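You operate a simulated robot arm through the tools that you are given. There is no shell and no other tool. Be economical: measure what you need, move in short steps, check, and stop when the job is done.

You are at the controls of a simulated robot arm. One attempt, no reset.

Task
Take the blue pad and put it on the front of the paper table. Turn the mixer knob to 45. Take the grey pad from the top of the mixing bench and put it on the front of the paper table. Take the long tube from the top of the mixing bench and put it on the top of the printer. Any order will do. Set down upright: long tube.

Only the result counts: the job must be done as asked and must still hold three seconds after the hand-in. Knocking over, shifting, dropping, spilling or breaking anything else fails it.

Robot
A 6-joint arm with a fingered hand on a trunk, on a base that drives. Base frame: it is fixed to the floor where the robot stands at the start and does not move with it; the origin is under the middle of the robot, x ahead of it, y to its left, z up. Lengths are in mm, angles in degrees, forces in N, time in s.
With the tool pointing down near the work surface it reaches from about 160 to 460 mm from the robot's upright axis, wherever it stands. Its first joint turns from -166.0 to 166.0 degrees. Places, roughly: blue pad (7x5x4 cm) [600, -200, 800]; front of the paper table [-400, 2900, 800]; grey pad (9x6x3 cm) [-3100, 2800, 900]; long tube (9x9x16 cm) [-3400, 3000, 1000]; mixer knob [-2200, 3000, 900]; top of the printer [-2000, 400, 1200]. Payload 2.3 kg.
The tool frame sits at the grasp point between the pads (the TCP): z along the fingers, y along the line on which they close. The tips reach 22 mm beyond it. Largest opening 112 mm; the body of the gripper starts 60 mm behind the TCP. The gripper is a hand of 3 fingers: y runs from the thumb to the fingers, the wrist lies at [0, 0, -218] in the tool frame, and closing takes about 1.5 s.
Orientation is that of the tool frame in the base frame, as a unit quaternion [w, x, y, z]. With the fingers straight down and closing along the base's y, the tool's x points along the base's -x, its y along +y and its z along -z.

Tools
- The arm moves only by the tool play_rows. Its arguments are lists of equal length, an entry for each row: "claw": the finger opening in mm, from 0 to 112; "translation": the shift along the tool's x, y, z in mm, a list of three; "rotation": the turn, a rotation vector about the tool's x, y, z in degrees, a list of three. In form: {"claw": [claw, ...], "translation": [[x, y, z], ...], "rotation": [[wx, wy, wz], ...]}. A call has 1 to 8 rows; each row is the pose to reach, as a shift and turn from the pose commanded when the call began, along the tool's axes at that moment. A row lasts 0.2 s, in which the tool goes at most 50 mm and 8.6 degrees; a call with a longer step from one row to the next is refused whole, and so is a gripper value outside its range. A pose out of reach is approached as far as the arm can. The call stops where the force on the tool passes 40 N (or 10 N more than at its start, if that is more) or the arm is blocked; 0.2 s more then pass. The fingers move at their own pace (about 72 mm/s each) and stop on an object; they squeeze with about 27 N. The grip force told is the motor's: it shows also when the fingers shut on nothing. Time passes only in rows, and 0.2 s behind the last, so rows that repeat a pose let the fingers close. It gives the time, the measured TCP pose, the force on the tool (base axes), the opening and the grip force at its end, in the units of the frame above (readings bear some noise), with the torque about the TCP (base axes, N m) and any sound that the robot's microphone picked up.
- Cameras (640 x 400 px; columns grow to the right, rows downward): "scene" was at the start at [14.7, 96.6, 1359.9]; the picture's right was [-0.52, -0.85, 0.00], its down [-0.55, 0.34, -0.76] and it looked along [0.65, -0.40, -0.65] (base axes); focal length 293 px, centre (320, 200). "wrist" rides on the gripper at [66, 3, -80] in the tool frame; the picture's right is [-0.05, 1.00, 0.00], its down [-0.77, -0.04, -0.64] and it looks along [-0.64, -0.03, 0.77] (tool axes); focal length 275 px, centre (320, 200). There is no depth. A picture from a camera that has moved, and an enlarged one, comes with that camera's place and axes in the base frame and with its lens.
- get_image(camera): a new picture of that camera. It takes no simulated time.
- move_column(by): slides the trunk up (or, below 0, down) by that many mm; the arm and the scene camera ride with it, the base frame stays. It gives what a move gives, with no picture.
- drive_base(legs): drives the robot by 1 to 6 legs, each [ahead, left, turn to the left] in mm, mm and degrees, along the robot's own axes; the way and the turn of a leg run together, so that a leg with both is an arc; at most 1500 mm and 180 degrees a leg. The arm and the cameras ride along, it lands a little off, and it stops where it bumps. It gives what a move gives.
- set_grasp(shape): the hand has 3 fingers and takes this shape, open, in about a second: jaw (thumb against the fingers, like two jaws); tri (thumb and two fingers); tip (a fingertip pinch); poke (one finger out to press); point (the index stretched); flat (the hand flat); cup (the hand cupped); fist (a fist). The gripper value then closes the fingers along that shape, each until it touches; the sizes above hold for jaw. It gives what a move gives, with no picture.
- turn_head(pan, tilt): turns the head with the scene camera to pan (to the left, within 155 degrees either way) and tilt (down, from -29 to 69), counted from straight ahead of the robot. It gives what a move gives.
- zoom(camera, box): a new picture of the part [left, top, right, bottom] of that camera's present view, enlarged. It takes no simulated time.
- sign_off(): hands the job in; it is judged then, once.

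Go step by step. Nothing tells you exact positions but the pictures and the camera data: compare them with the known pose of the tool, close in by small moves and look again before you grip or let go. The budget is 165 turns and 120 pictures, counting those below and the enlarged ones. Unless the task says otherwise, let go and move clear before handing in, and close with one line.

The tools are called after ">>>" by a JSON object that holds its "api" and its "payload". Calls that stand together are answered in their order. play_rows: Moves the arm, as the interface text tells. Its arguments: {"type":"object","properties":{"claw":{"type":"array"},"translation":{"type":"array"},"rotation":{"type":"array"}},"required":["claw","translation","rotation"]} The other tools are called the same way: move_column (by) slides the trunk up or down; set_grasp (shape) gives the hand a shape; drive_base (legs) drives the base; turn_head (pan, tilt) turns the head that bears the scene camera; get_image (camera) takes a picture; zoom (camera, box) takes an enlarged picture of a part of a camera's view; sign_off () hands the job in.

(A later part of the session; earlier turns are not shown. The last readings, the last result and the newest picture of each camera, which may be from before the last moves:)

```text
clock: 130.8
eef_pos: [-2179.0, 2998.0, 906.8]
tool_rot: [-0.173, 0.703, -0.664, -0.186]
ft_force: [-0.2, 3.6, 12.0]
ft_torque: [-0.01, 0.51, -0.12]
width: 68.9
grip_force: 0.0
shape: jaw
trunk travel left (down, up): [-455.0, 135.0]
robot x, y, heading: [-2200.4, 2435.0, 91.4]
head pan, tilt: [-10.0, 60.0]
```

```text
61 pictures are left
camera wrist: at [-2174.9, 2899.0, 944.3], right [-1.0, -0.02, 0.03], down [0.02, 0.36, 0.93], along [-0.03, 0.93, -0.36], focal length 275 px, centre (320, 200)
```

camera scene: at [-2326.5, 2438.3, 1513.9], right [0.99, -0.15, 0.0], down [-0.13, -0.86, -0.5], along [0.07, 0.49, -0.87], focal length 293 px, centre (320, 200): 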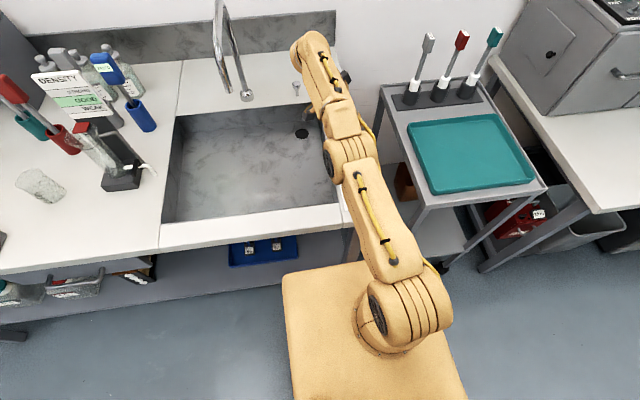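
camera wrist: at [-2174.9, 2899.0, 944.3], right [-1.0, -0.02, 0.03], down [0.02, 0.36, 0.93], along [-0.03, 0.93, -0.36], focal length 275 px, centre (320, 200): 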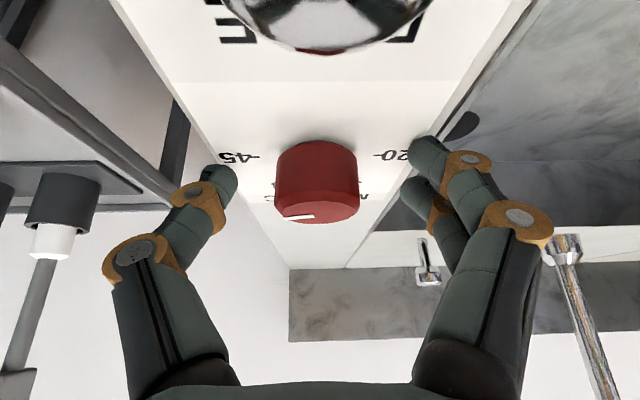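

>>> {"api": "play_rows", "payload": {"claw": [60, 45, 20, 20, 20, 20, 20], "translation": [[-1, 0, -2], [-1, 0, -2], [-1, 0, -2], [-1, 0, -2], [-1, 0, -2], [-1, 0, -2], [-1, 0, -2]], "rotation": [[0, 0, 0], [0, 0, 0], [0, 0, 0], [0, 0, 0], [0, 0, 0], [0, 0, 0], [0, 0, 0]]}}

>>> {"api": "play_rows", "payload": {"claw": [20, 20, 20, 20], "translation": [[-0.2, 0.5, 0], [-0.5, 1, 0], [-0.7, 1.5, 0], [-0.7, 1.5, 0]], "rotation": [[2.8, 0, 5], [5.6, 0, 10], [8.3, 0, 15], [8.3, 0, 15]]}}

>>> {"api": "play_rows", "payload": {"claw": [40, 70, 70, 70, 70, 70, 70], "translation": [[0, 0, 0], [0, 0, 0], [0, 0, 0], [-10, 0, -18], [-22, 0, -40], [-34, 0, -60], [-40, 0, -76]], "rotation": [[0, 0, 0], [0, 0, 0], [0, 0, 0], [0, 0, 0], [0, 0, 0], [0, 0, 0], [0, 0, 0]]}}

>>> {"api": "zoom", "payload": {"camera": "wrist", "box": [230, 0, 390, 105]}}

```text
clock: 132.3
eef_pos: [-2178.2, 2995.8, 907.5]
tool_rot: [-0.171, 0.704, -0.664, -0.185]
ft_force: [2.1, 0.7, 6.8]
ft_torque: [-0.05, 0.26, 0.06]
width: 35.7
grip_force: 27.3
shape: jaw
trunk travel left (down, up): [-455.0, 135.0]
robot x, y, heading: [-2195.6, 2435.8, 91.7]
head pan, tilt: [-10.0, 60.0]
```

```text
clock: 133.3
eef_pos: [-2180.1, 2996.4, 907.8]
tool_rot: [0.197, -0.597, 0.762, 0.158]
ft_force: [2.0, -1.0, 5.1]
ft_torque: [-0.04, 0.35, 0.39]
width: 35.4
grip_force: 26.6
shape: jaw
trunk travel left (down, up): [-455.0, 135.0]
robot x, y, heading: [-2197.4, 2436.8, 91.7]
head pan, tilt: [-10.0, 60.0]
```

```text
clock: 134.9
eef_pos: [-2181.9, 2994.4, 993.0]
tool_rot: [0.197, -0.597, 0.762, 0.156]
ft_force: [0.6, 0.4, 0.9]
ft_torque: [0.03, -0.02, -0.02]
width: 69.8
grip_force: 0.1
shape: jaw
trunk travel left (down, up): [-455.0, 135.0]
robot x, y, heading: [-2199.2, 2434.7, 91.4]
head pan, tilt: [-10.0, 60.0]
```

```text
3.81 times, centred on (310, 52) of wrist
camera zoom: at [-2206.8, 2900.6, 1032.3], right [-0.96, 0.28, 0.03], down [0.13, 0.34, 0.93], along [0.25, 0.9, -0.37], focal length 1049 px, centre (358, 762)
```

zoom: 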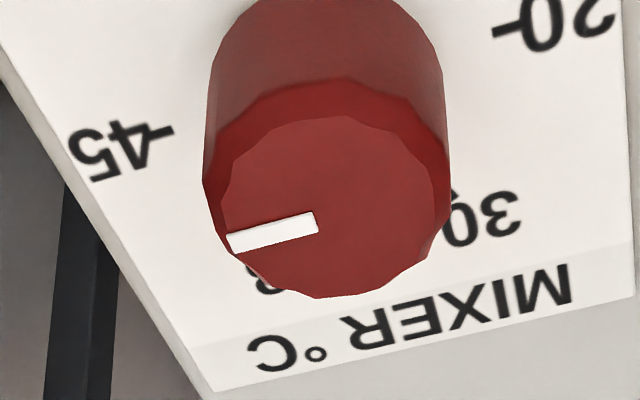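

The pointer is on the 45 mark. Next is the grey pad: I'll back away, slide left along the bench, and set the hand vertical again.

>>> {"api": "drive_base", "payload": {"legs": [[-340, 0, -1.4], [0, 900, 0]]}}

>>> {"api": "play_rows", "payload": {"claw": [90, 90, 90, 90], "translation": [[0, 0, 0], [0, 0, 0], [0, 0, 0], [0, 0, 0]], "rotation": [[0, 7, 0], [0, 14, 0], [0, 21, 0], [0, 29, 0]]}}

>>> {"api": "turn_head", "payload": {"pan": -10, "tilt": 45}}

>>> {"api": "get_image", "payload": {"camera": "scene"}}

```text
clock: 141.5
eef_pos: [-3054.8, 2650.3, 992.7]
tool_rot: [0.197, -0.589, 0.768, 0.155]
ft_force: [-0.4, 0.6, 0.5]
ft_torque: [0.0, 0.01, 0.02]
width: 69.7
grip_force: 0.1
shape: jaw
trunk travel left (down, up): [-455.0, 135.0]
robot x, y, heading: [-3087.2, 2090.1, 90.4]
head pan, tilt: [-10.0, 60.0]
```

```text
clock: 142.5
eef_pos: [-3070.8, 2591.9, 979.9]
tool_rot: [0.012, -0.609, 0.793, 0.012]
ft_force: [-0.1, -0.3, -0.4]
ft_torque: [-0.02, -0.01, 0.02]
width: 89.8
grip_force: 0.1
shape: jaw
out of reach, approached as far as the arm can: row 2, 3, 4
trunk travel left (down, up): [-455.0, 135.0]
robot x, y, heading: [-3084.9, 2090.5, 90.2]
head pan, tilt: [-10.0, 60.0]
```

```text
clock: 143.2
eef_pos: [-3070.5, 2593.2, 978.9]
tool_rot: [0.014, -0.61, 0.793, 0.013]
ft_force: [-0.6, 0.4, 0.9]
ft_torque: [0.02, 0.01, 0.0]
width: 89.7
grip_force: 0.1
shape: jaw
trunk travel left (down, up): [-455.0, 135.0]
robot x, y, heading: [-3085.0, 2091.0, 90.3]
head pan, tilt: [-10.0, 45.0]
```

```text
59 pictures are left
camera scene: at [-3208.6, 2111.1, 1533.4], right [0.99, -0.17, 0.0], down [-0.12, -0.7, -0.71], along [0.12, 0.7, -0.71], focal length 293 px, centre (320, 200)
```

scene: 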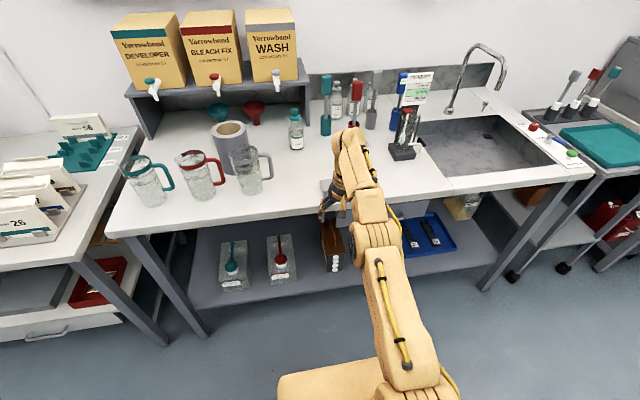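

I'll raise the hand and drive forward to look at the grey pad from above.

>>> {"api": "move_column", "payload": {"by": 70}}

>>> {"api": "drive_base", "payload": {"legs": [[190, 0, 0]]}}

>>> {"api": "get_image", "payload": {"camera": "wrist"}}

>>> {"api": "get_image", "payload": {"camera": "scene"}}

```text
clock: 144.3
eef_pos: [-3070.9, 2592.2, 1048.3]
tool_rot: [0.013, -0.609, 0.793, 0.012]
ft_force: [0.1, 1.2, -0.1]
ft_torque: [0.0, 0.01, -0.02]
width: 89.6
grip_force: 0.1
shape: jaw
trunk travel left (down, up): [-525.0, 65.0]
robot x, y, heading: [-3085.5, 2094.3, 90.3]
head pan, tilt: [-10.0, 45.0]
```

```text
clock: 145.9
eef_pos: [-3072.2, 2781.4, 1048.3]
tool_rot: [0.012, -0.61, 0.792, 0.013]
ft_force: [-0.2, -0.7, 0.5]
ft_torque: [0.01, 0.0, -0.01]
width: 90.1
grip_force: 0.0
shape: jaw
trunk travel left (down, up): [-525.0, 65.0]
robot x, y, heading: [-3086.4, 2280.7, 90.4]
head pan, tilt: [-10.0, 45.0]
```

```text
58 pictures are left
camera wrist: at [-3091.7, 2714.7, 1127.5], right [-0.95, 0.3, 0.01], down [0.23, 0.71, 0.66], along [0.2, 0.63, -0.75], focal length 275 px, centre (320, 200)
```

wrist: 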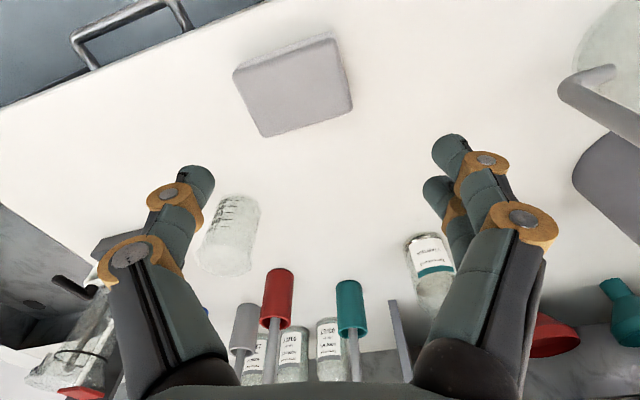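

```text
57 pictures are left
camera scene: at [-3209.8, 2300.2, 1603.4], right [0.99, -0.17, 0.0], down [-0.12, -0.7, -0.71], along [0.12, 0.7, -0.71], focal length 293 px, centre (320, 200)
```

scene: 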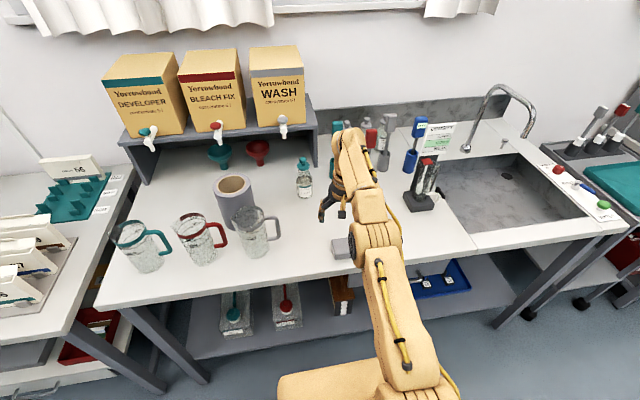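

The grey pad is at about (-3051, 2783), with its long side along x. I'll align over it and descend partway.

>>> {"api": "play_rows", "payload": {"claw": [105, 105, 105, 105], "translation": [[-4, -10, 25], [-7, -20, 50], [-7, -20, 75], [-7, -20, 98]], "rotation": [[0, 0, -5], [0, 0, -10], [0, 0, -15], [0, 0, -15]]}}

>>> {"api": "get_image", "payload": {"camera": "wrist"}}

```text
clock: 146.9
eef_pos: [-3051.1, 2785.6, 950.3]
tool_rot: [-0.015, 0.707, -0.707, -0.012]
ft_force: [0.2, 0.8, -0.3]
ft_torque: [0.0, 0.02, -0.01]
width: 105.0
grip_force: 0.1
shape: jaw
trunk travel left (down, up): [-525.0, 65.0]
robot x, y, heading: [-3088.1, 2280.5, 90.4]
head pan, tilt: [-10.0, 45.0]
```

```text
56 pictures are left
camera wrist: at [-3053.0, 2715.4, 1028.4], right [-1.0, 0.05, 0.0], down [0.03, 0.75, 0.66], along [0.03, 0.66, -0.75], focal length 275 px, centre (320, 200)
```

wrist: 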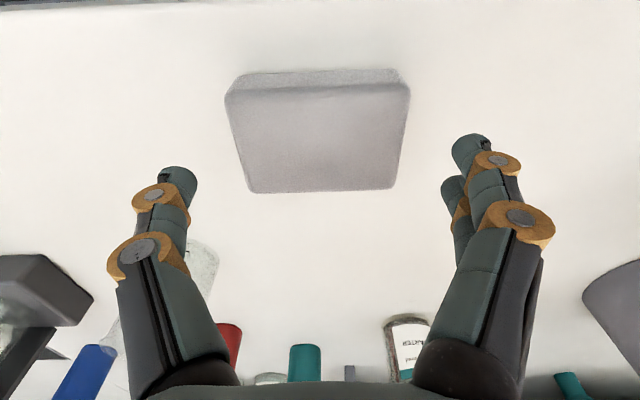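

>>> {"api": "play_rows", "payload": {"claw": [105, 105, 105, 105], "translation": [[4, 0, 20], [4, 0, 36], [4, 0, 46], [4, 0, 54]], "rotation": [[0, 0, 0], [0, 0, 0], [0, 0, 0], [0, 0, 0]]}}

>>> {"api": "get_image", "payload": {"camera": "wrist"}}

```text
clock: 147.9
eef_pos: [-3049.1, 2783.9, 900.0]
tool_rot: [-0.018, 0.708, -0.706, -0.014]
ft_force: [4.1, 4.9, 23.3]
ft_torque: [-0.03, 0.79, -0.03]
width: 105.0
grip_force: 0.1
shape: jaw
trunk travel left (down, up): [-525.0, 65.0]
robot x, y, heading: [-3085.4, 2280.6, 90.5]
head pan, tilt: [-10.0, 45.0]
```

```text
55 pictures are left
camera wrist: at [-3051.5, 2712.8, 977.9], right [-1.0, 0.05, 0.0], down [0.03, 0.74, 0.67], along [0.03, 0.67, -0.74], focal length 275 px, centre (320, 200)
```

wrist: 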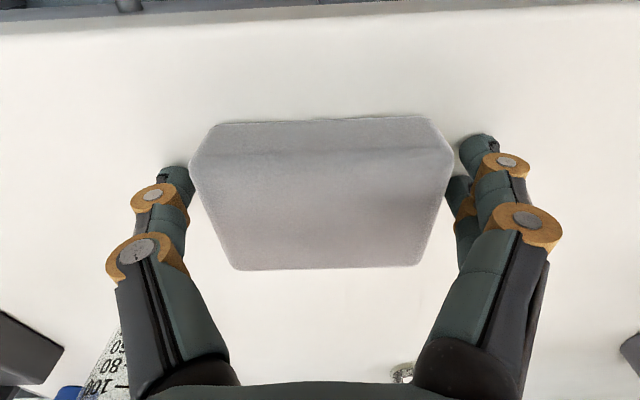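

Touching the bench with the pad between the fingers. I'll close and lift.

>>> {"api": "play_rows", "payload": {"claw": [95, 60, 60, 60, 60, 60, 60], "translation": [[0, 0, -4], [0, 0, -4], [0, 0, -4], [0, 0, -4], [0, 0, -4], [0, 0, -4], [0, 0, -4]], "rotation": [[0, 0, 0], [0, 0, 0], [0, 0, 0], [0, 0, 0], [0, 0, 0], [0, 0, 0], [0, 0, 0]]}}

>>> {"api": "play_rows", "payload": {"claw": [60, 60, 60, 60], "translation": [[0, 0, -20], [0, 0, -50], [0, 0, -80], [0, 0, -110]], "rotation": [[0, 0, 0], [0, 0, 0], [0, 0, 0], [0, 0, 0]]}}

>>> {"api": "get_image", "payload": {"camera": "wrist"}}

```text
clock: 149.5
eef_pos: [-3051.6, 2782.0, 902.8]
tool_rot: [-0.016, 0.707, -0.707, -0.012]
ft_force: [-1.2, -1.6, 20.6]
ft_torque: [-0.2, 0.37, 0.01]
width: 85.2
grip_force: 27.3
shape: jaw
trunk travel left (down, up): [-525.0, 65.0]
robot x, y, heading: [-3087.5, 2282.0, 90.5]
head pan, tilt: [-10.0, 45.0]
```

```text
clock: 150.5
eef_pos: [-3052.0, 2778.9, 1011.1]
tool_rot: [0.014, -0.707, 0.707, 0.011]
ft_force: [0.1, 0.9, 0.2]
ft_torque: [0.0, -0.03, -0.01]
width: 84.7
grip_force: 27.2
shape: jaw
trunk travel left (down, up): [-525.0, 65.0]
robot x, y, heading: [-3086.6, 2277.9, 90.3]
head pan, tilt: [-10.0, 45.0]
```

```text
54 pictures are left
camera wrist: at [-3054.4, 2709.7, 1090.2], right [-1.0, 0.05, 0.0], down [0.03, 0.75, 0.66], along [0.03, 0.66, -0.75], focal length 275 px, centre (320, 200)
```

wrist: 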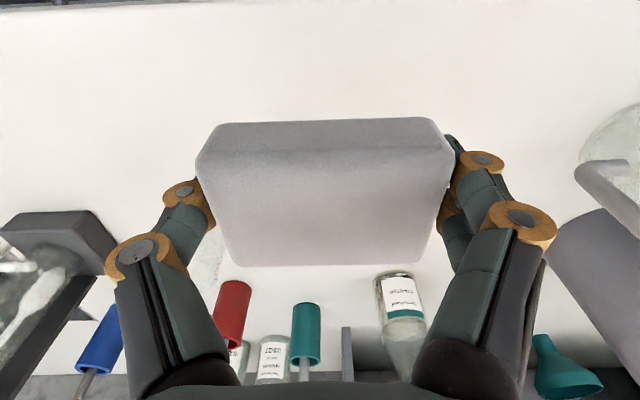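

Grey pad held. I'll back off, slide right to the paper table, and look.

>>> {"api": "drive_base", "payload": {"legs": [[-220, 0, -0.3], [0, -1300, 0], [0, -1277, 0]]}}

>>> {"api": "turn_head", "payload": {"pan": -5, "tilt": 45}}

>>> {"api": "get_image", "payload": {"camera": "scene"}}

```text
clock: 164.5
eef_pos: [-426.7, 2503.4, 1011.6]
tool_rot: [0.015, -0.695, 0.719, 0.012]
ft_force: [0.8, 0.1, -1.0]
ft_torque: [-0.02, -0.01, -0.03]
width: 84.8
grip_force: 26.7
shape: jaw
trunk travel left (down, up): [-525.0, 65.0]
robot x, y, heading: [-479.2, 2007.1, 88.2]
head pan, tilt: [-10.0, 45.0]
```

```text
clock: 165.1
eef_pos: [-426.3, 2504.3, 1012.5]
tool_rot: [0.015, -0.694, 0.72, 0.012]
ft_force: [0.8, 0.0, -0.9]
ft_torque: [0.02, 0.0, -0.02]
width: 84.7
grip_force: 27.2
shape: jaw
trunk travel left (down, up): [-525.0, 65.0]
robot x, y, heading: [-479.1, 2005.5, 88.1]
head pan, tilt: [-5.0, 45.0]
```

```text
53 pictures are left
camera scene: at [-608.8, 2029.6, 1603.4], right [0.99, -0.12, 0.0], down [-0.08, -0.7, -0.71], along [0.08, 0.7, -0.71], focal length 293 px, centre (320, 200)
```

scene: 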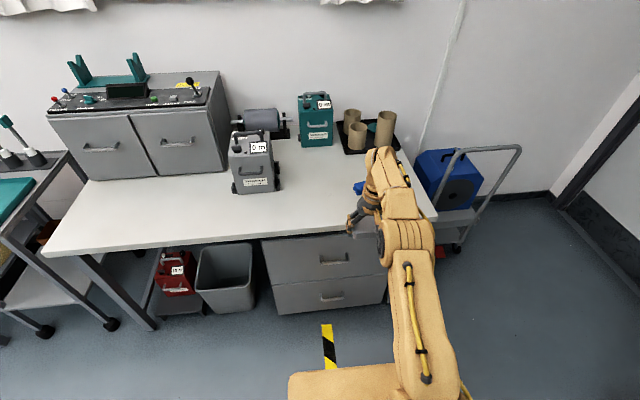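

>>> {"api": "drive_base", "payload": {"legs": [[0, 32, 1.9], [370, 0, 0]]}}

>>> {"api": "get_image", "payload": {"camera": "scene"}}

>>> {"api": "get_image", "payload": {"camera": "wrist"}}

```text
clock: 167.9
eef_pos: [-480.9, 2871.8, 1011.0]
tool_rot: [-0.015, 0.708, -0.706, -0.01]
ft_force: [0.3, -0.1, -0.5]
ft_torque: [-0.02, 0.0, -0.06]
width: 85.0
grip_force: 26.7
shape: jaw
trunk travel left (down, up): [-525.0, 65.0]
robot x, y, heading: [-510.3, 2368.4, 90.8]
head pan, tilt: [-5.0, 45.0]
```

```text
52 pictures are left
camera scene: at [-643.7, 2390.9, 1603.4], right [1.0, -0.08, 0.0], down [-0.06, -0.71, -0.71], along [0.06, 0.7, -0.71], focal length 293 px, centre (320, 200)
```

scene: 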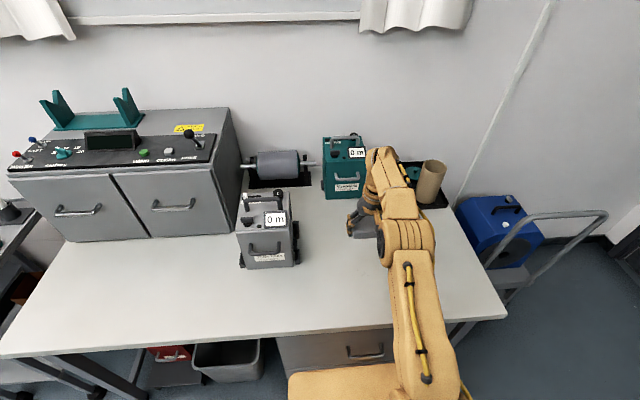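

```text
51 pictures are left
camera wrist: at [-482.3, 2801.0, 1089.7], right [-1.0, 0.04, 0.0], down [0.03, 0.75, 0.66], along [0.03, 0.66, -0.75], focal length 275 px, centre (320, 200)
```

wrist: 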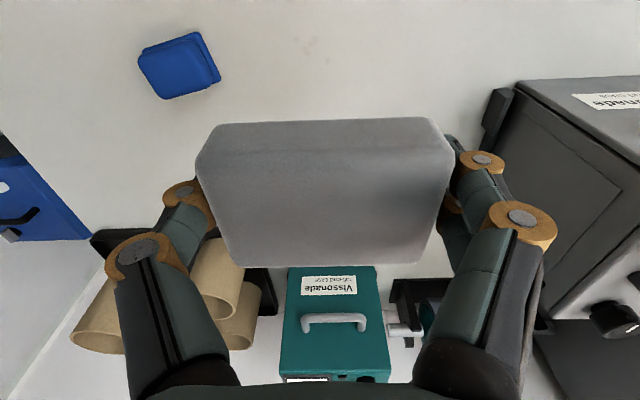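

The spot beside the blue pad is clear. I'll lower with the trunk, then the last bit with the arm.

>>> {"api": "move_column", "payload": {"by": -185}}

>>> {"api": "play_rows", "payload": {"claw": [60, 60, 60, 60, 60, 60], "translation": [[0, 0, 5], [0, 0, 10], [0, 0, 15], [0, 0, 19], [0, 0, 23], [0, 0, 27]], "rotation": [[0, 0, 0], [0, 0, 0], [0, 0, 0], [0, 0, 0], [0, 0, 0], [0, 0, 0]]}}

```text
clock: 169.9
eef_pos: [-480.2, 2870.4, 826.3]
tool_rot: [-0.014, 0.708, -0.706, -0.013]
ft_force: [0.8, 1.0, 0.3]
ft_torque: [0.0, 0.04, 0.03]
width: 85.1
grip_force: 27.2
shape: jaw
trunk travel left (down, up): [-340.0, 250.0]
robot x, y, heading: [-512.3, 2371.3, 90.5]
head pan, tilt: [-5.0, 45.0]
```

```text
clock: 171.3
eef_pos: [-478.7, 2871.0, 802.5]
tool_rot: [-0.018, 0.708, -0.706, -0.014]
ft_force: [-1.8, 5.4, 20.6]
ft_torque: [-0.08, 0.34, -0.11]
width: 84.3
grip_force: 27.2
shape: jaw
trunk travel left (down, up): [-340.0, 250.0]
robot x, y, heading: [-514.6, 2371.3, 90.5]
head pan, tilt: [-5.0, 45.0]
```

>>> {"api": "play_rows", "payload": {"claw": [95, 105, 105, 105, 105], "translation": [[0, 0, -3], [0, 0, -3], [0, 0, -3], [0, 0, -3], [0, 0, -3]], "rotation": [[0, 0, 0], [0, 0, 0], [0, 0, 0], [0, 0, 0], [0, 0, 0]]}}

>>> {"api": "play_rows", "payload": {"claw": [105, 105, 105], "translation": [[0, 0, -20], [0, 0, -50], [0, 0, -60]], "rotation": [[0, 0, 0], [0, 0, 0], [0, 0, 0]]}}

>>> {"api": "move_column", "payload": {"by": 120}}

>>> {"api": "get_image", "payload": {"camera": "wrist"}}

```text
clock: 172.6
eef_pos: [-479.3, 2870.9, 801.0]
tool_rot: [-0.015, 0.709, -0.705, -0.012]
ft_force: [0.3, 0.4, -0.6]
ft_torque: [0.0, -0.02, 0.0]
width: 105.2
grip_force: 0.1
shape: jaw
trunk travel left (down, up): [-340.0, 250.0]
robot x, y, heading: [-509.7, 2366.4, 90.7]
head pan, tilt: [-5.0, 45.0]
```

```text
clock: 173.3
eef_pos: [-481.9, 2870.2, 861.5]
tool_rot: [-0.015, 0.709, -0.705, -0.013]
ft_force: [0.8, 0.0, 0.3]
ft_torque: [-0.03, -0.01, 0.0]
width: 105.1
grip_force: 0.1
shape: jaw
trunk travel left (down, up): [-340.0, 250.0]
robot x, y, heading: [-512.9, 2368.4, 90.6]
head pan, tilt: [-5.0, 45.0]
```

```text
clock: 174.8
eef_pos: [-479.8, 2869.7, 980.3]
tool_rot: [-0.014, 0.708, -0.706, -0.012]
ft_force: [-0.2, 0.6, -0.3]
ft_torque: [-0.03, -0.01, -0.04]
width: 105.0
grip_force: 0.1
shape: jaw
trunk travel left (down, up): [-460.0, 130.0]
robot x, y, heading: [-513.3, 2372.7, 90.7]
head pan, tilt: [-5.0, 45.0]
```

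```text
50 pictures are left
camera wrist: at [-482.7, 2799.7, 1059.2], right [-1.0, 0.04, 0.0], down [0.03, 0.75, 0.66], along [0.03, 0.66, -0.75], focal length 275 px, centre (320, 200)
```

wrist: 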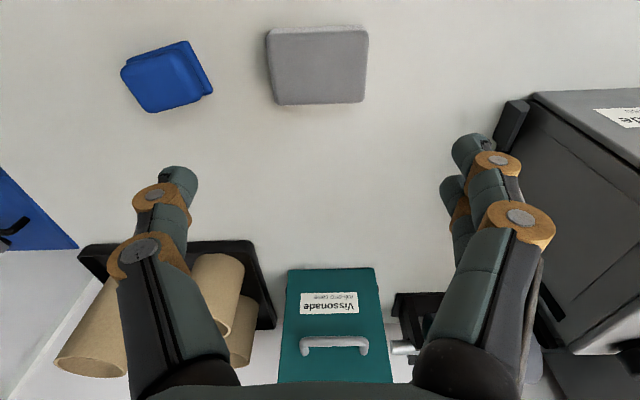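

Both pads are placed. Now the long tube: I'll back off and drive to the left end of the mixing bench.

>>> {"api": "drive_base", "payload": {"legs": [[-310, 0, -0.7], [0, 1450, 0], [0, 1430, 0]]}}

>>> {"api": "move_column", "payload": {"by": 125}}

>>> {"api": "turn_head", "payload": {"pan": -5, "tilt": 40}}

>>> {"api": "get_image", "payload": {"camera": "scene"}}

```text
clock: 190.4
eef_pos: [-3335.3, 2561.4, 981.6]
tool_rot: [0.015, -0.701, 0.713, 0.011]
ft_force: [0.7, -0.6, 0.6]
ft_torque: [0.03, -0.03, -0.01]
width: 105.0
grip_force: 0.1
shape: jaw
trunk travel left (down, up): [-460.0, 130.0]
robot x, y, heading: [-3379.8, 2062.6, 89.2]
head pan, tilt: [-5.0, 45.0]
```

```text
clock: 191.9
eef_pos: [-3335.9, 2561.0, 1105.2]
tool_rot: [0.014, -0.7, 0.713, 0.012]
ft_force: [0.2, -0.5, 1.0]
ft_torque: [0.0, 0.03, -0.03]
width: 105.0
grip_force: 0.1
shape: jaw
trunk travel left (down, up): [-585.0, 5.0]
robot x, y, heading: [-3376.3, 2060.7, 89.3]
head pan, tilt: [-5.0, 45.0]
```

```text
clock: 192.6
eef_pos: [-3334.5, 2560.6, 1106.2]
tool_rot: [0.016, -0.701, 0.713, 0.013]
ft_force: [-0.6, -0.2, 0.5]
ft_torque: [0.01, -0.04, 0.0]
width: 104.9
grip_force: 0.1
shape: jaw
trunk travel left (down, up): [-585.0, 5.0]
robot x, y, heading: [-3377.3, 2063.3, 89.4]
head pan, tilt: [-5.0, 40.0]
```

```text
49 pictures are left
camera scene: at [-3507.7, 2089.0, 1670.7], right [1.0, -0.1, 0.0], down [-0.06, -0.64, -0.77], along [0.08, 0.76, -0.64], focal length 293 px, centre (320, 200)
```

scene: 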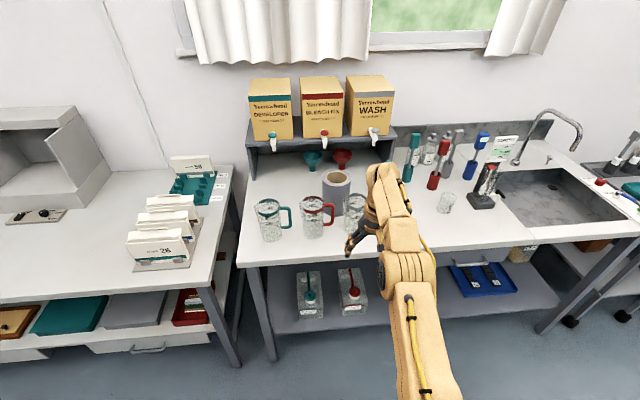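

The tube is at about (-3356, 2950), behind the jugs. I'll drive forward with the hand high and look from above.

>>> {"api": "drive_base", "payload": {"legs": [[300, 0, 0.6]]}}

>>> {"api": "get_image", "payload": {"camera": "wrist"}}

>>> {"api": "get_image", "payload": {"camera": "scene"}}

```text
clock: 194.7
eef_pos: [-3344.4, 2867.0, 1105.5]
tool_rot: [-0.014, 0.708, -0.705, -0.012]
ft_force: [-0.3, 0.5, -0.9]
ft_torque: [0.01, 0.01, 0.03]
width: 104.8
grip_force: 0.1
shape: jaw
trunk travel left (down, up): [-585.0, 5.0]
robot x, y, heading: [-3376.4, 2368.7, 90.7]
head pan, tilt: [-5.0, 40.0]
```

```text
48 pictures are left
camera wrist: at [-3347.1, 2795.7, 1184.1], right [-1.0, 0.04, 0.0], down [0.03, 0.75, 0.66], along [0.03, 0.66, -0.75], focal length 275 px, centre (320, 200)
```

wrist: 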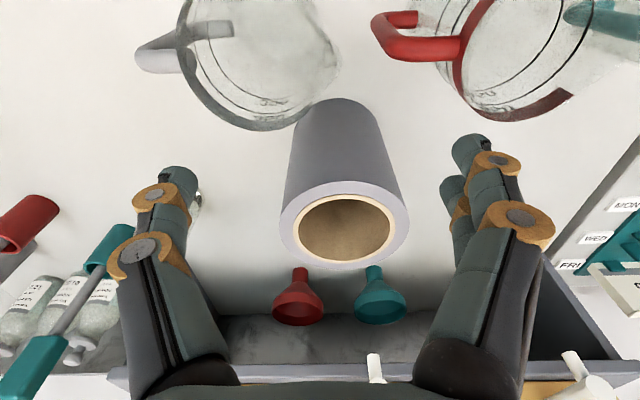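

```text
47 pictures are left
camera scene: at [-3507.8, 2390.1, 1670.7], right [1.0, -0.08, 0.0], down [-0.05, -0.64, -0.77], along [0.06, 0.76, -0.64], focal length 293 px, centre (320, 200)
```

scene: 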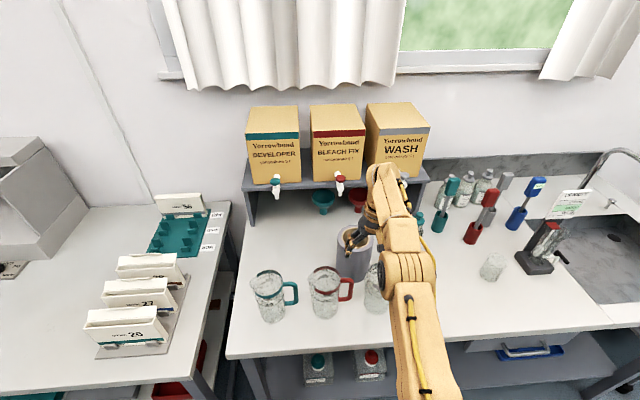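

The tube is upright at about (-3358, 2929), its top at z ≈ 1050, with enough clearance to the jugs. I'll move over it and then lower using the trunk.

>>> {"api": "drive_base", "payload": {"legs": [[60, 13, 0]]}}

>>> {"api": "play_rows", "payload": {"claw": [112, 112], "translation": [[0, 0, 0], [0, 0, 0]], "rotation": [[0, 0, 0], [0, 0, 0]]}}

>>> {"api": "get_image", "payload": {"camera": "wrist"}}

```text
clock: 195.6
eef_pos: [-3358.4, 2925.2, 1107.3]
tool_rot: [-0.015, 0.708, -0.706, -0.012]
ft_force: [-0.7, -0.3, 0.1]
ft_torque: [-0.02, -0.01, -0.02]
width: 104.8
grip_force: 0.1
shape: jaw
trunk travel left (down, up): [-585.0, 5.0]
robot x, y, heading: [-3390.7, 2423.8, 90.6]
head pan, tilt: [-5.0, 40.0]
```

```text
clock: 196.2
eef_pos: [-3358.2, 2925.5, 1105.9]
tool_rot: [-0.015, 0.707, -0.707, -0.013]
ft_force: [-0.1, 1.3, 0.9]
ft_torque: [-0.02, 0.02, 0.01]
width: 111.8
grip_force: 0.1
shape: jaw
trunk travel left (down, up): [-585.0, 5.0]
robot x, y, heading: [-3389.8, 2426.7, 90.3]
head pan, tilt: [-5.0, 40.0]
```

```text
46 pictures are left
camera wrist: at [-3360.0, 2854.9, 1184.1], right [-1.0, 0.04, 0.0], down [0.03, 0.75, 0.66], along [0.03, 0.66, -0.75], focal length 275 px, centre (320, 200)
```

wrist: 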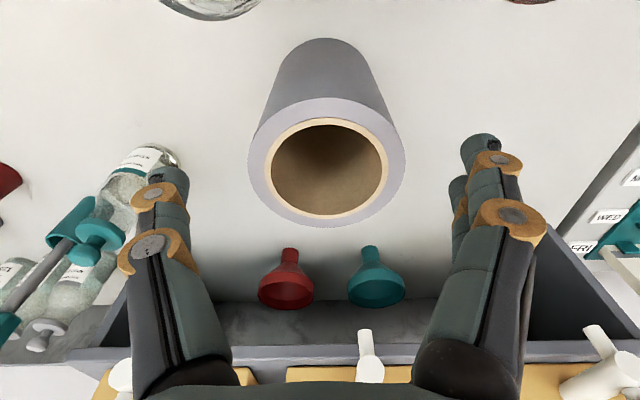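

I need a better height and diameter estimate for the tube. I'll move 22 mm forward, lower 18 mm (still above it), and measure again.

>>> {"api": "drive_base", "payload": {"legs": [[22, 0, 0]]}}

>>> {"api": "move_column", "payload": {"by": -18}}

>>> {"api": "get_image", "payload": {"camera": "wrist"}}

>>> {"api": "zoom", "payload": {"camera": "scene", "box": [260, 180, 440, 320]}}

```text
clock: 197.0
eef_pos: [-3357.1, 2946.4, 1106.5]
tool_rot: [-0.014, 0.707, -0.706, -0.013]
ft_force: [-0.5, 0.3, -0.6]
ft_torque: [0.0, -0.01, 0.01]
width: 112.3
grip_force: 0.0
shape: jaw
trunk travel left (down, up): [-585.0, 5.0]
robot x, y, heading: [-3393.8, 2443.6, 90.4]
head pan, tilt: [-5.0, 40.0]
```

```text
clock: 197.7
eef_pos: [-3357.4, 2945.5, 1087.5]
tool_rot: [-0.014, 0.708, -0.706, -0.013]
ft_force: [-1.4, -0.3, -0.1]
ft_torque: [0.03, -0.04, 0.01]
width: 112.0
grip_force: 0.0
shape: jaw
trunk travel left (down, up): [-567.0, 23.0]
robot x, y, heading: [-3393.0, 2446.0, 90.4]
head pan, tilt: [-5.0, 40.0]
```

```text
45 pictures are left
camera wrist: at [-3359.9, 2875.9, 1166.1], right [-1.0, 0.05, 0.0], down [0.03, 0.75, 0.66], along [0.03, 0.66, -0.75], focal length 275 px, centre (320, 200)
```

wrist: 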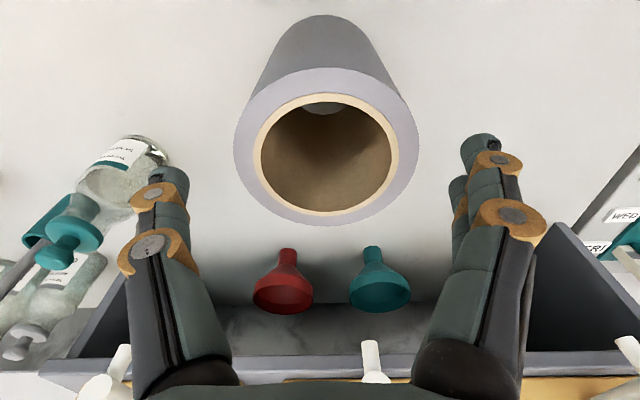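

```text
2.86 times, centred on (350, 250) of scene
camera zoom: at [-3521.3, 2470.5, 1652.6], right [1.0, -0.08, 0.0], down [-0.05, -0.64, -0.77], along [0.06, 0.76, -0.64], focal length 838 px, centre (234, 57)
```

zoom: 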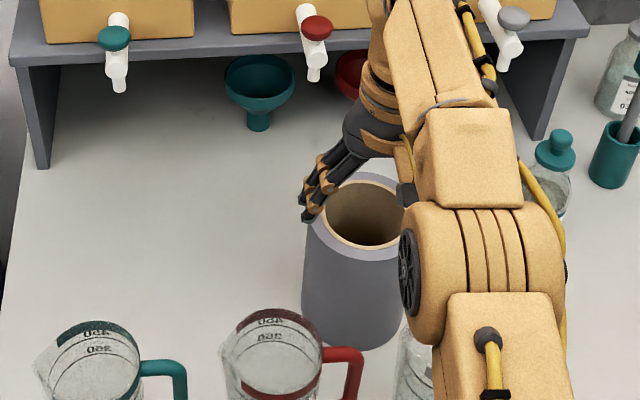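

Best estimate for the tube: centre (-3360, 2956), top z ≈ 1030, diameter ≈ 95–100. I'll move the last 10 mm forward with the arm and check the alignment before descending.

>>> {"api": "play_rows", "payload": {"claw": [112, 112], "translation": [[-5, 1.5, 8], [-10, 1.5, 16]], "rotation": [[0, 0, 0], [0, 0, 0]]}}

>>> {"api": "get_image", "payload": {"camera": "wrist"}}

```text
clock: 198.3
eef_pos: [-3361.9, 2950.7, 1070.8]
tool_rot: [-0.015, 0.707, -0.707, -0.014]
ft_force: [-0.7, 0.6, -0.6]
ft_torque: [-0.01, 0.02, -0.01]
width: 112.0
grip_force: 0.1
shape: jaw
out of reach, approached as far as the arm can: row 2
trunk travel left (down, up): [-567.0, 23.0]
robot x, y, heading: [-3384.9, 2446.9, 90.3]
head pan, tilt: [-5.0, 40.0]
```

```text
43 pictures are left
camera wrist: at [-3364.4, 2880.8, 1148.9], right [-1.0, 0.05, 0.0], down [0.03, 0.74, 0.67], along [0.03, 0.67, -0.75], focal length 275 px, centre (320, 200)
```

wrist: 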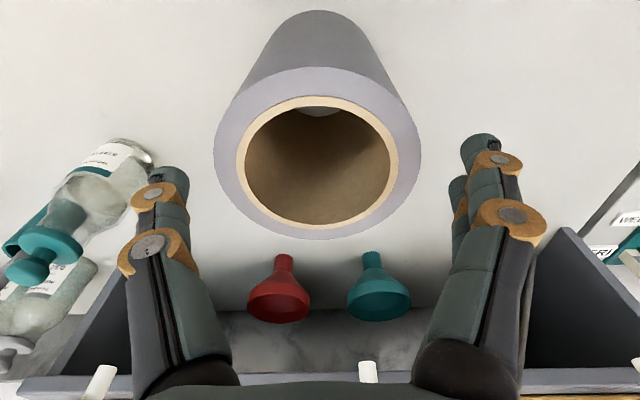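

The fingers straddle the tube with a few mm to spare on each side. I'll correct 3 mm in x and lower the trunk in steps.

>>> {"api": "play_rows", "payload": {"claw": [112], "translation": [[-1, -3, 0]], "rotation": [[0, 0, 0]]}}

>>> {"api": "move_column", "payload": {"by": -18}}

>>> {"api": "get_image", "payload": {"camera": "wrist"}}

```text
clock: 198.7
eef_pos: [-3359.7, 2951.6, 1070.6]
tool_rot: [-0.015, 0.707, -0.707, -0.013]
ft_force: [-0.1, -0.2, 0.1]
ft_torque: [-0.02, 0.02, -0.04]
width: 111.6
grip_force: 0.0
shape: jaw
trunk travel left (down, up): [-567.0, 23.0]
robot x, y, heading: [-3389.7, 2444.0, 90.1]
head pan, tilt: [-5.0, 40.0]
```

```text
clock: 199.3
eef_pos: [-3359.2, 2950.8, 1052.5]
tool_rot: [0.016, -0.707, 0.707, 0.013]
ft_force: [0.6, 0.5, 0.8]
ft_torque: [-0.03, -0.01, -0.05]
width: 111.8
grip_force: 0.0
shape: jaw
trunk travel left (down, up): [-549.0, 41.0]
robot x, y, heading: [-3389.1, 2444.3, 90.7]
head pan, tilt: [-5.0, 40.0]
```

```text
42 pictures are left
camera wrist: at [-3361.8, 2880.8, 1130.6], right [-1.0, 0.05, 0.0], down [0.03, 0.74, 0.67], along [0.03, 0.67, -0.75], focal length 275 px, centre (320, 200)
```

wrist: 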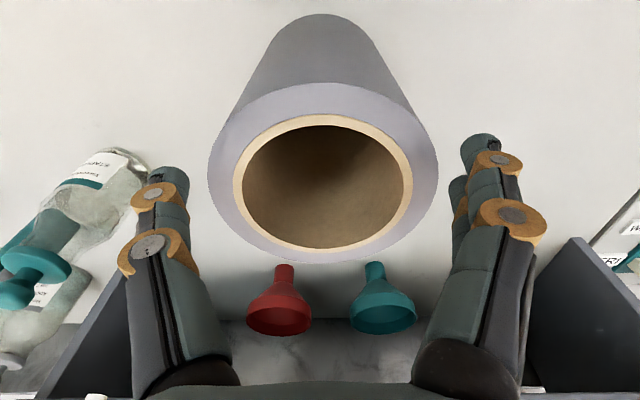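

Clearance is about 8 mm on each side and the tube is well aligned. I'll keep lowering.

>>> {"api": "move_column", "payload": {"by": -15}}

>>> {"api": "move_column", "payload": {"by": -25}}

>>> {"api": "get_image", "payload": {"camera": "wrist"}}

>>> {"api": "zoom", "payload": {"camera": "scene", "box": [260, 180, 440, 320]}}

```text
clock: 200.0
eef_pos: [-3359.3, 2950.6, 1036.4]
tool_rot: [-0.014, 0.707, -0.707, -0.013]
ft_force: [0.7, 0.0, -1.2]
ft_torque: [-0.01, 0.02, 0.0]
width: 112.2
grip_force: 0.0
shape: jaw
trunk travel left (down, up): [-534.0, 56.0]
robot x, y, heading: [-3394.1, 2446.3, 90.5]
head pan, tilt: [-5.0, 40.0]
```

```text
clock: 200.7
eef_pos: [-3359.6, 2949.8, 1011.1]
tool_rot: [0.015, -0.707, 0.707, 0.013]
ft_force: [-0.6, -0.9, 0.4]
ft_torque: [-0.01, 0.01, 0.02]
width: 111.9
grip_force: 0.1
shape: jaw
trunk travel left (down, up): [-509.0, 81.0]
robot x, y, heading: [-3392.4, 2447.3, 90.6]
head pan, tilt: [-5.0, 40.0]
```

```text
41 pictures are left
camera wrist: at [-3361.8, 2880.8, 1090.6], right [-1.0, 0.05, 0.0], down [0.03, 0.74, 0.67], along [0.03, 0.67, -0.75], focal length 275 px, centre (320, 200)
```

wrist: 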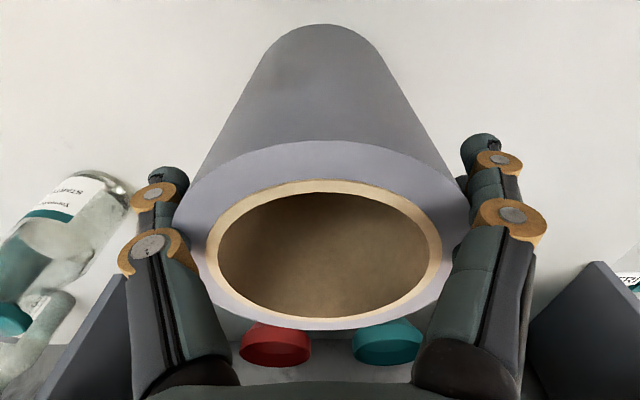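

```text
2.86 times, centred on (350, 250) of scene
camera zoom: at [-3521.3, 2470.1, 1594.6], right [1.0, -0.08, 0.0], down [-0.05, -0.64, -0.77], along [0.06, 0.76, -0.64], focal length 838 px, centre (234, 57)
```

zoom: 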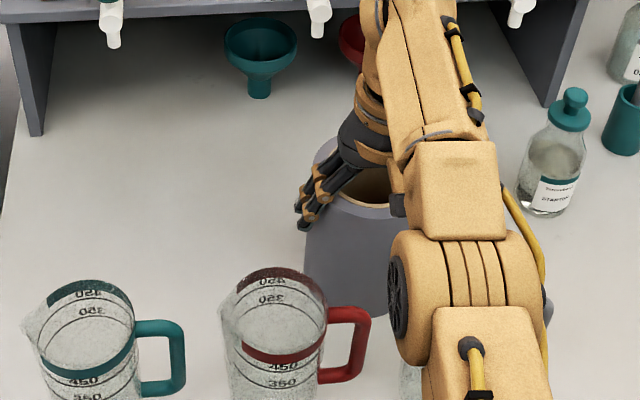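

The fingers are around the tube. I'll go slightly lower and close.

>>> {"api": "move_column", "payload": {"by": -12}}

>>> {"api": "play_rows", "payload": {"claw": [105, 98, 90, 80, 70, 70, 70, 70], "translation": [[0, 0, 0], [0, 0, 0], [0, 0, 0], [0, 0, 0], [0, 0, 0], [0, 0, 0], [0, 0, 0], [0, 0, 0]], "rotation": [[0, 0, 0], [0, 0, 0], [0, 0, 0], [0, 0, 0], [0, 0, 0], [0, 0, 0], [0, 0, 0], [0, 0, 0]]}}

>>> {"api": "get_image", "payload": {"camera": "wrist"}}

```text
clock: 201.3
eef_pos: [-3359.8, 2950.7, 1001.0]
tool_rot: [-0.016, 0.707, -0.707, -0.014]
ft_force: [-1.4, -0.3, 2.0]
ft_torque: [0.0, 0.05, 0.01]
width: 112.0
grip_force: 0.2
shape: jaw
trunk travel left (down, up): [-497.0, 93.0]
robot x, y, heading: [-3390.2, 2449.4, 90.6]
head pan, tilt: [-5.0, 40.0]
```

```text
clock: 203.1
eef_pos: [-3360.3, 2951.8, 1000.5]
tool_rot: [0.016, -0.706, 0.708, 0.014]
ft_force: [0.5, -2.3, 0.1]
ft_torque: [-0.08, 0.0, 0.0]
width: 68.1
grip_force: 26.4
shape: jaw
trunk travel left (down, up): [-497.0, 93.0]
robot x, y, heading: [-3390.4, 2445.8, 90.6]
head pan, tilt: [-5.0, 40.0]
```

```text
39 pictures are left
camera wrist: at [-3361.7, 2880.5, 1078.8], right [-1.0, 0.05, 0.0], down [0.03, 0.74, 0.67], along [0.03, 0.67, -0.75], focal length 275 px, centre (320, 200)
```

wrist: 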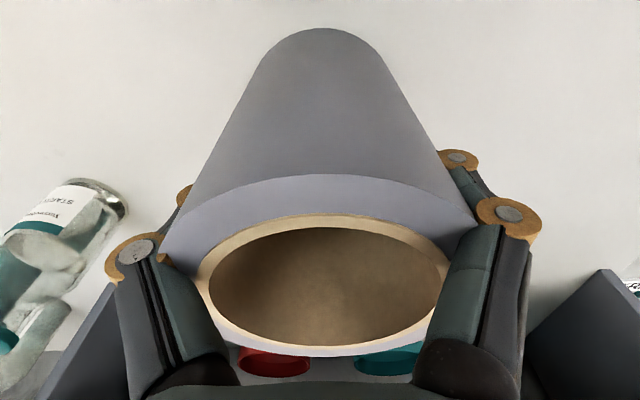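

>>> {"api": "play_rows", "payload": {"claw": [60, 50, 50, 50], "translation": [[0, 0, 0], [0, 0, 0], [0, 0, 0], [0, 0, 0]], "rotation": [[0, 0, 0], [0, 0, 0], [0, 0, 0], [0, 0, 0]]}}

>>> {"api": "turn_head", "payload": {"pan": -25, "tilt": 48}}

>>> {"api": "zoom", "payload": {"camera": "scene", "box": [180, 100, 420, 250]}}

```text
clock: 204.1
eef_pos: [-3359.4, 2950.0, 999.8]
tool_rot: [-0.015, 0.707, -0.707, -0.013]
ft_force: [-0.7, -2.3, 0.2]
ft_torque: [-0.03, 0.06, 0.02]
width: 67.9
grip_force: 27.3
shape: jaw
trunk travel left (down, up): [-497.0, 93.0]
robot x, y, heading: [-3389.5, 2448.1, 90.4]
head pan, tilt: [-5.0, 40.0]
```

```text
clock: 204.9
eef_pos: [-3359.2, 2951.3, 1001.3]
tool_rot: [-0.016, 0.707, -0.707, -0.012]
ft_force: [-0.7, -1.8, 0.1]
ft_torque: [-0.03, 0.05, 0.06]
width: 68.1
grip_force: 26.7
shape: jaw
trunk travel left (down, up): [-497.0, 93.0]
robot x, y, heading: [-3392.3, 2446.9, 90.3]
head pan, tilt: [-25.0, 48.0]
```

```text
2.67 times, centred on (300, 175) of scene
camera zoom: at [-3495.8, 2456.8, 1571.2], right [0.91, -0.42, 0.0], down [-0.31, -0.68, -0.67], along [0.28, 0.61, -0.74], focal length 782 px, centre (373, 267)
```

zoom: 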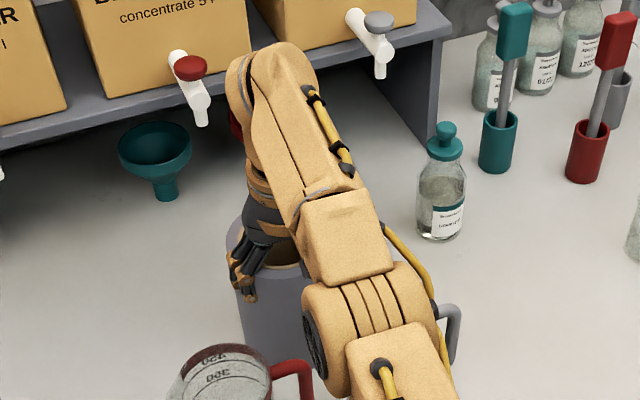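

The grip is firm. I'll test-lift 20 mm with the trunk.

>>> {"api": "move_column", "payload": {"by": 20}}

>>> {"api": "get_image", "payload": {"camera": "wrist"}}

>>> {"api": "zoom", "payload": {"camera": "scene", "box": [180, 100, 420, 250]}}

```text
clock: 205.6
eef_pos: [-3359.3, 2951.0, 1019.1]
tool_rot: [-0.014, 0.707, -0.707, -0.012]
ft_force: [-0.5, -0.2, -5.9]
ft_torque: [-0.12, -0.02, -0.01]
width: 67.7
grip_force: 27.3
shape: jaw
trunk travel left (down, up): [-517.0, 73.0]
robot x, y, heading: [-3388.3, 2446.8, 90.2]
head pan, tilt: [-25.0, 48.0]
```

```text
37 pictures are left
camera wrist: at [-3361.7, 2882.0, 1098.1], right [-1.0, 0.05, 0.0], down [0.03, 0.75, 0.67], along [0.03, 0.66, -0.75], focal length 275 px, centre (320, 200)
```

wrist: 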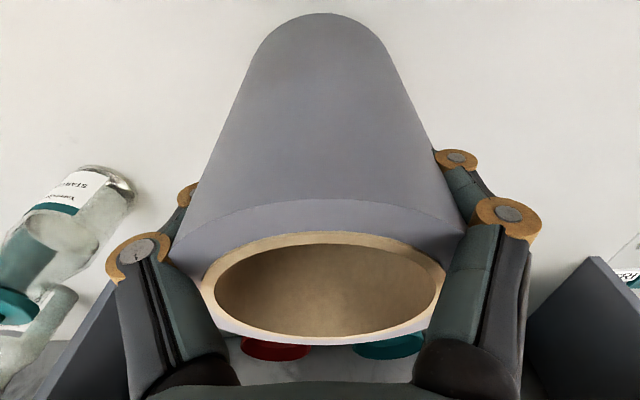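

```text
2.67 times, centred on (300, 175) of scene
camera zoom: at [-3495.4, 2458.8, 1591.3], right [0.91, -0.42, 0.0], down [-0.31, -0.68, -0.67], along [0.28, 0.61, -0.74], focal length 782 px, centre (373, 267)
```

zoom: 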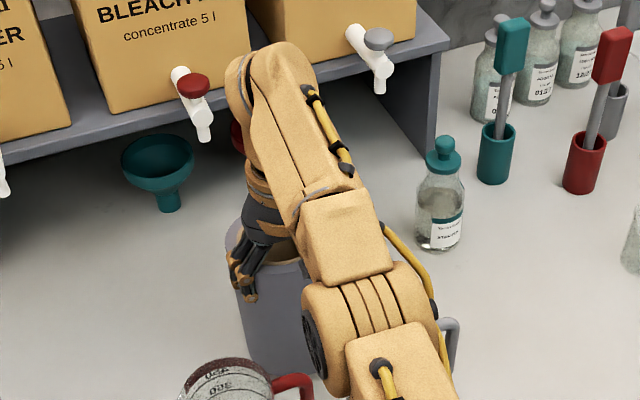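

The tube is lifted; it swung slightly, with its bottom towards me. I must raise it above the jugs before backing off, so I'll use the remaining trunk travel, then tilt the hand forward to allow a higher lift.

>>> {"api": "move_column", "payload": {"by": 72}}

>>> {"api": "play_rows", "payload": {"claw": [50, 50, 50, 50, 50], "translation": [[0, 0, 0], [0, 0, 0], [0, 0, 0], [0, 0, 0], [0, 0, 0]], "rotation": [[0, -4, 0], [0, -8, 0], [0, -12, 0], [0, -16, 0], [0, -20, 0]]}}

>>> {"api": "get_image", "payload": {"camera": "scene"}}

>>> {"api": "get_image", "payload": {"camera": "wrist"}}

```text
clock: 206.7
eef_pos: [-3359.6, 2951.9, 1092.5]
tool_rot: [0.015, -0.706, 0.708, 0.012]
ft_force: [0.3, 1.0, -7.2]
ft_torque: [-0.09, 0.01, 0.0]
width: 68.1
grip_force: 27.4
shape: jaw
trunk travel left (down, up): [-589.0, 1.0]
robot x, y, heading: [-3388.9, 2445.1, 90.4]
head pan, tilt: [-25.0, 48.0]
```

```text
clock: 207.9
eef_pos: [-3354.3, 3013.7, 1105.5]
tool_rot: [0.122, -0.697, 0.697, 0.121]
ft_force: [0.8, -0.1, -5.9]
ft_torque: [-0.18, -0.03, 0.03]
width: 67.6
grip_force: 27.3
shape: jaw
out of reach, approached as far as the arm can: row 1, 2, 3, 4, 5
trunk travel left (down, up): [-589.0, 1.0]
robot x, y, heading: [-3393.3, 2442.7, 90.5]
head pan, tilt: [-25.0, 48.0]
```

```text
35 pictures are left
camera scene: at [-3495.3, 2458.5, 1663.2], right [0.91, -0.42, 0.0], down [-0.31, -0.68, -0.67], along [0.28, 0.61, -0.74], focal length 293 px, centre (320, 200)
```

scene: 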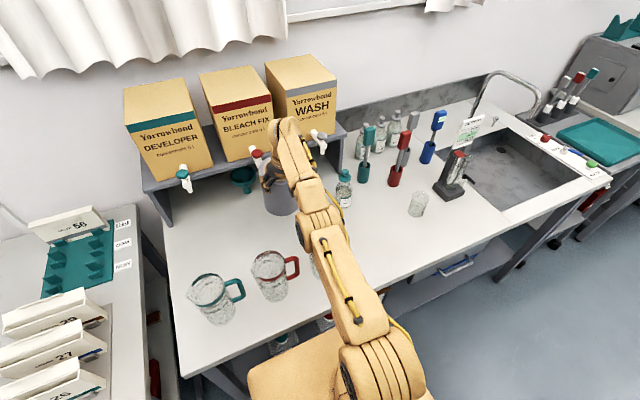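

```text
34 pictures are left
camera wrist: at [-3356.4, 2923.5, 1158.9], right [-1.0, 0.04, 0.01], down [0.03, 0.51, 0.86], along [0.03, 0.86, -0.51], focal length 275 px, centre (320, 200)
```

wrist: 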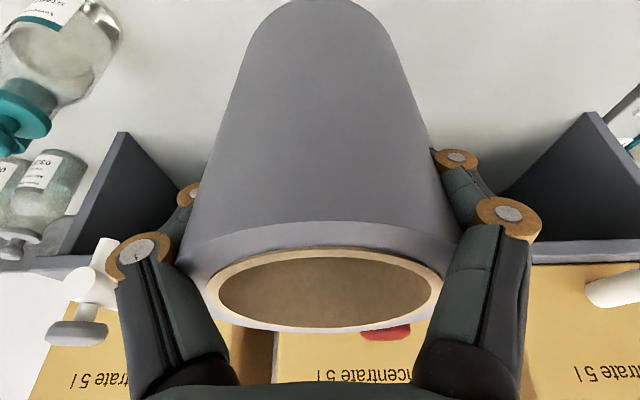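

The tube moved forward as it tilted, which is fine. Now I'll raise it further and bring it slightly back.

>>> {"api": "play_rows", "payload": {"claw": [50, 50, 50], "translation": [[-4, 0, -22], [-8, 0, -43], [-12, 0, -64]], "rotation": [[0, 0, 0], [0, 0, 0], [0, 0, 0]]}}

>>> {"api": "get_image", "payload": {"camera": "scene"}}

```text
clock: 208.7
eef_pos: [-3353.5, 3007.2, 1170.5]
tool_rot: [-0.137, 0.695, -0.693, -0.135]
ft_force: [0.5, -1.1, -6.4]
ft_torque: [-0.18, 0.01, 0.01]
width: 67.3
grip_force: 26.7
shape: jaw
out of reach, approached as far as the arm can: row 1, 2, 3
trunk travel left (down, up): [-589.0, 1.0]
robot x, y, heading: [-3390.5, 2447.4, 90.5]
head pan, tilt: [-25.0, 48.0]
```

```text
33 pictures are left
camera scene: at [-3495.4, 2458.0, 1663.2], right [0.91, -0.42, 0.0], down [-0.31, -0.68, -0.67], along [0.28, 0.61, -0.74], focal length 293 px, centre (320, 200)
```

scene: 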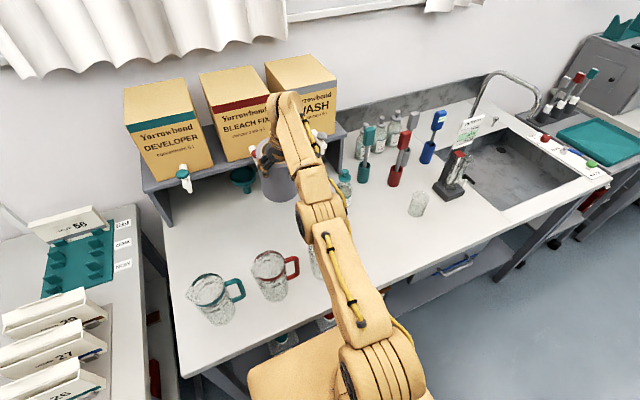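

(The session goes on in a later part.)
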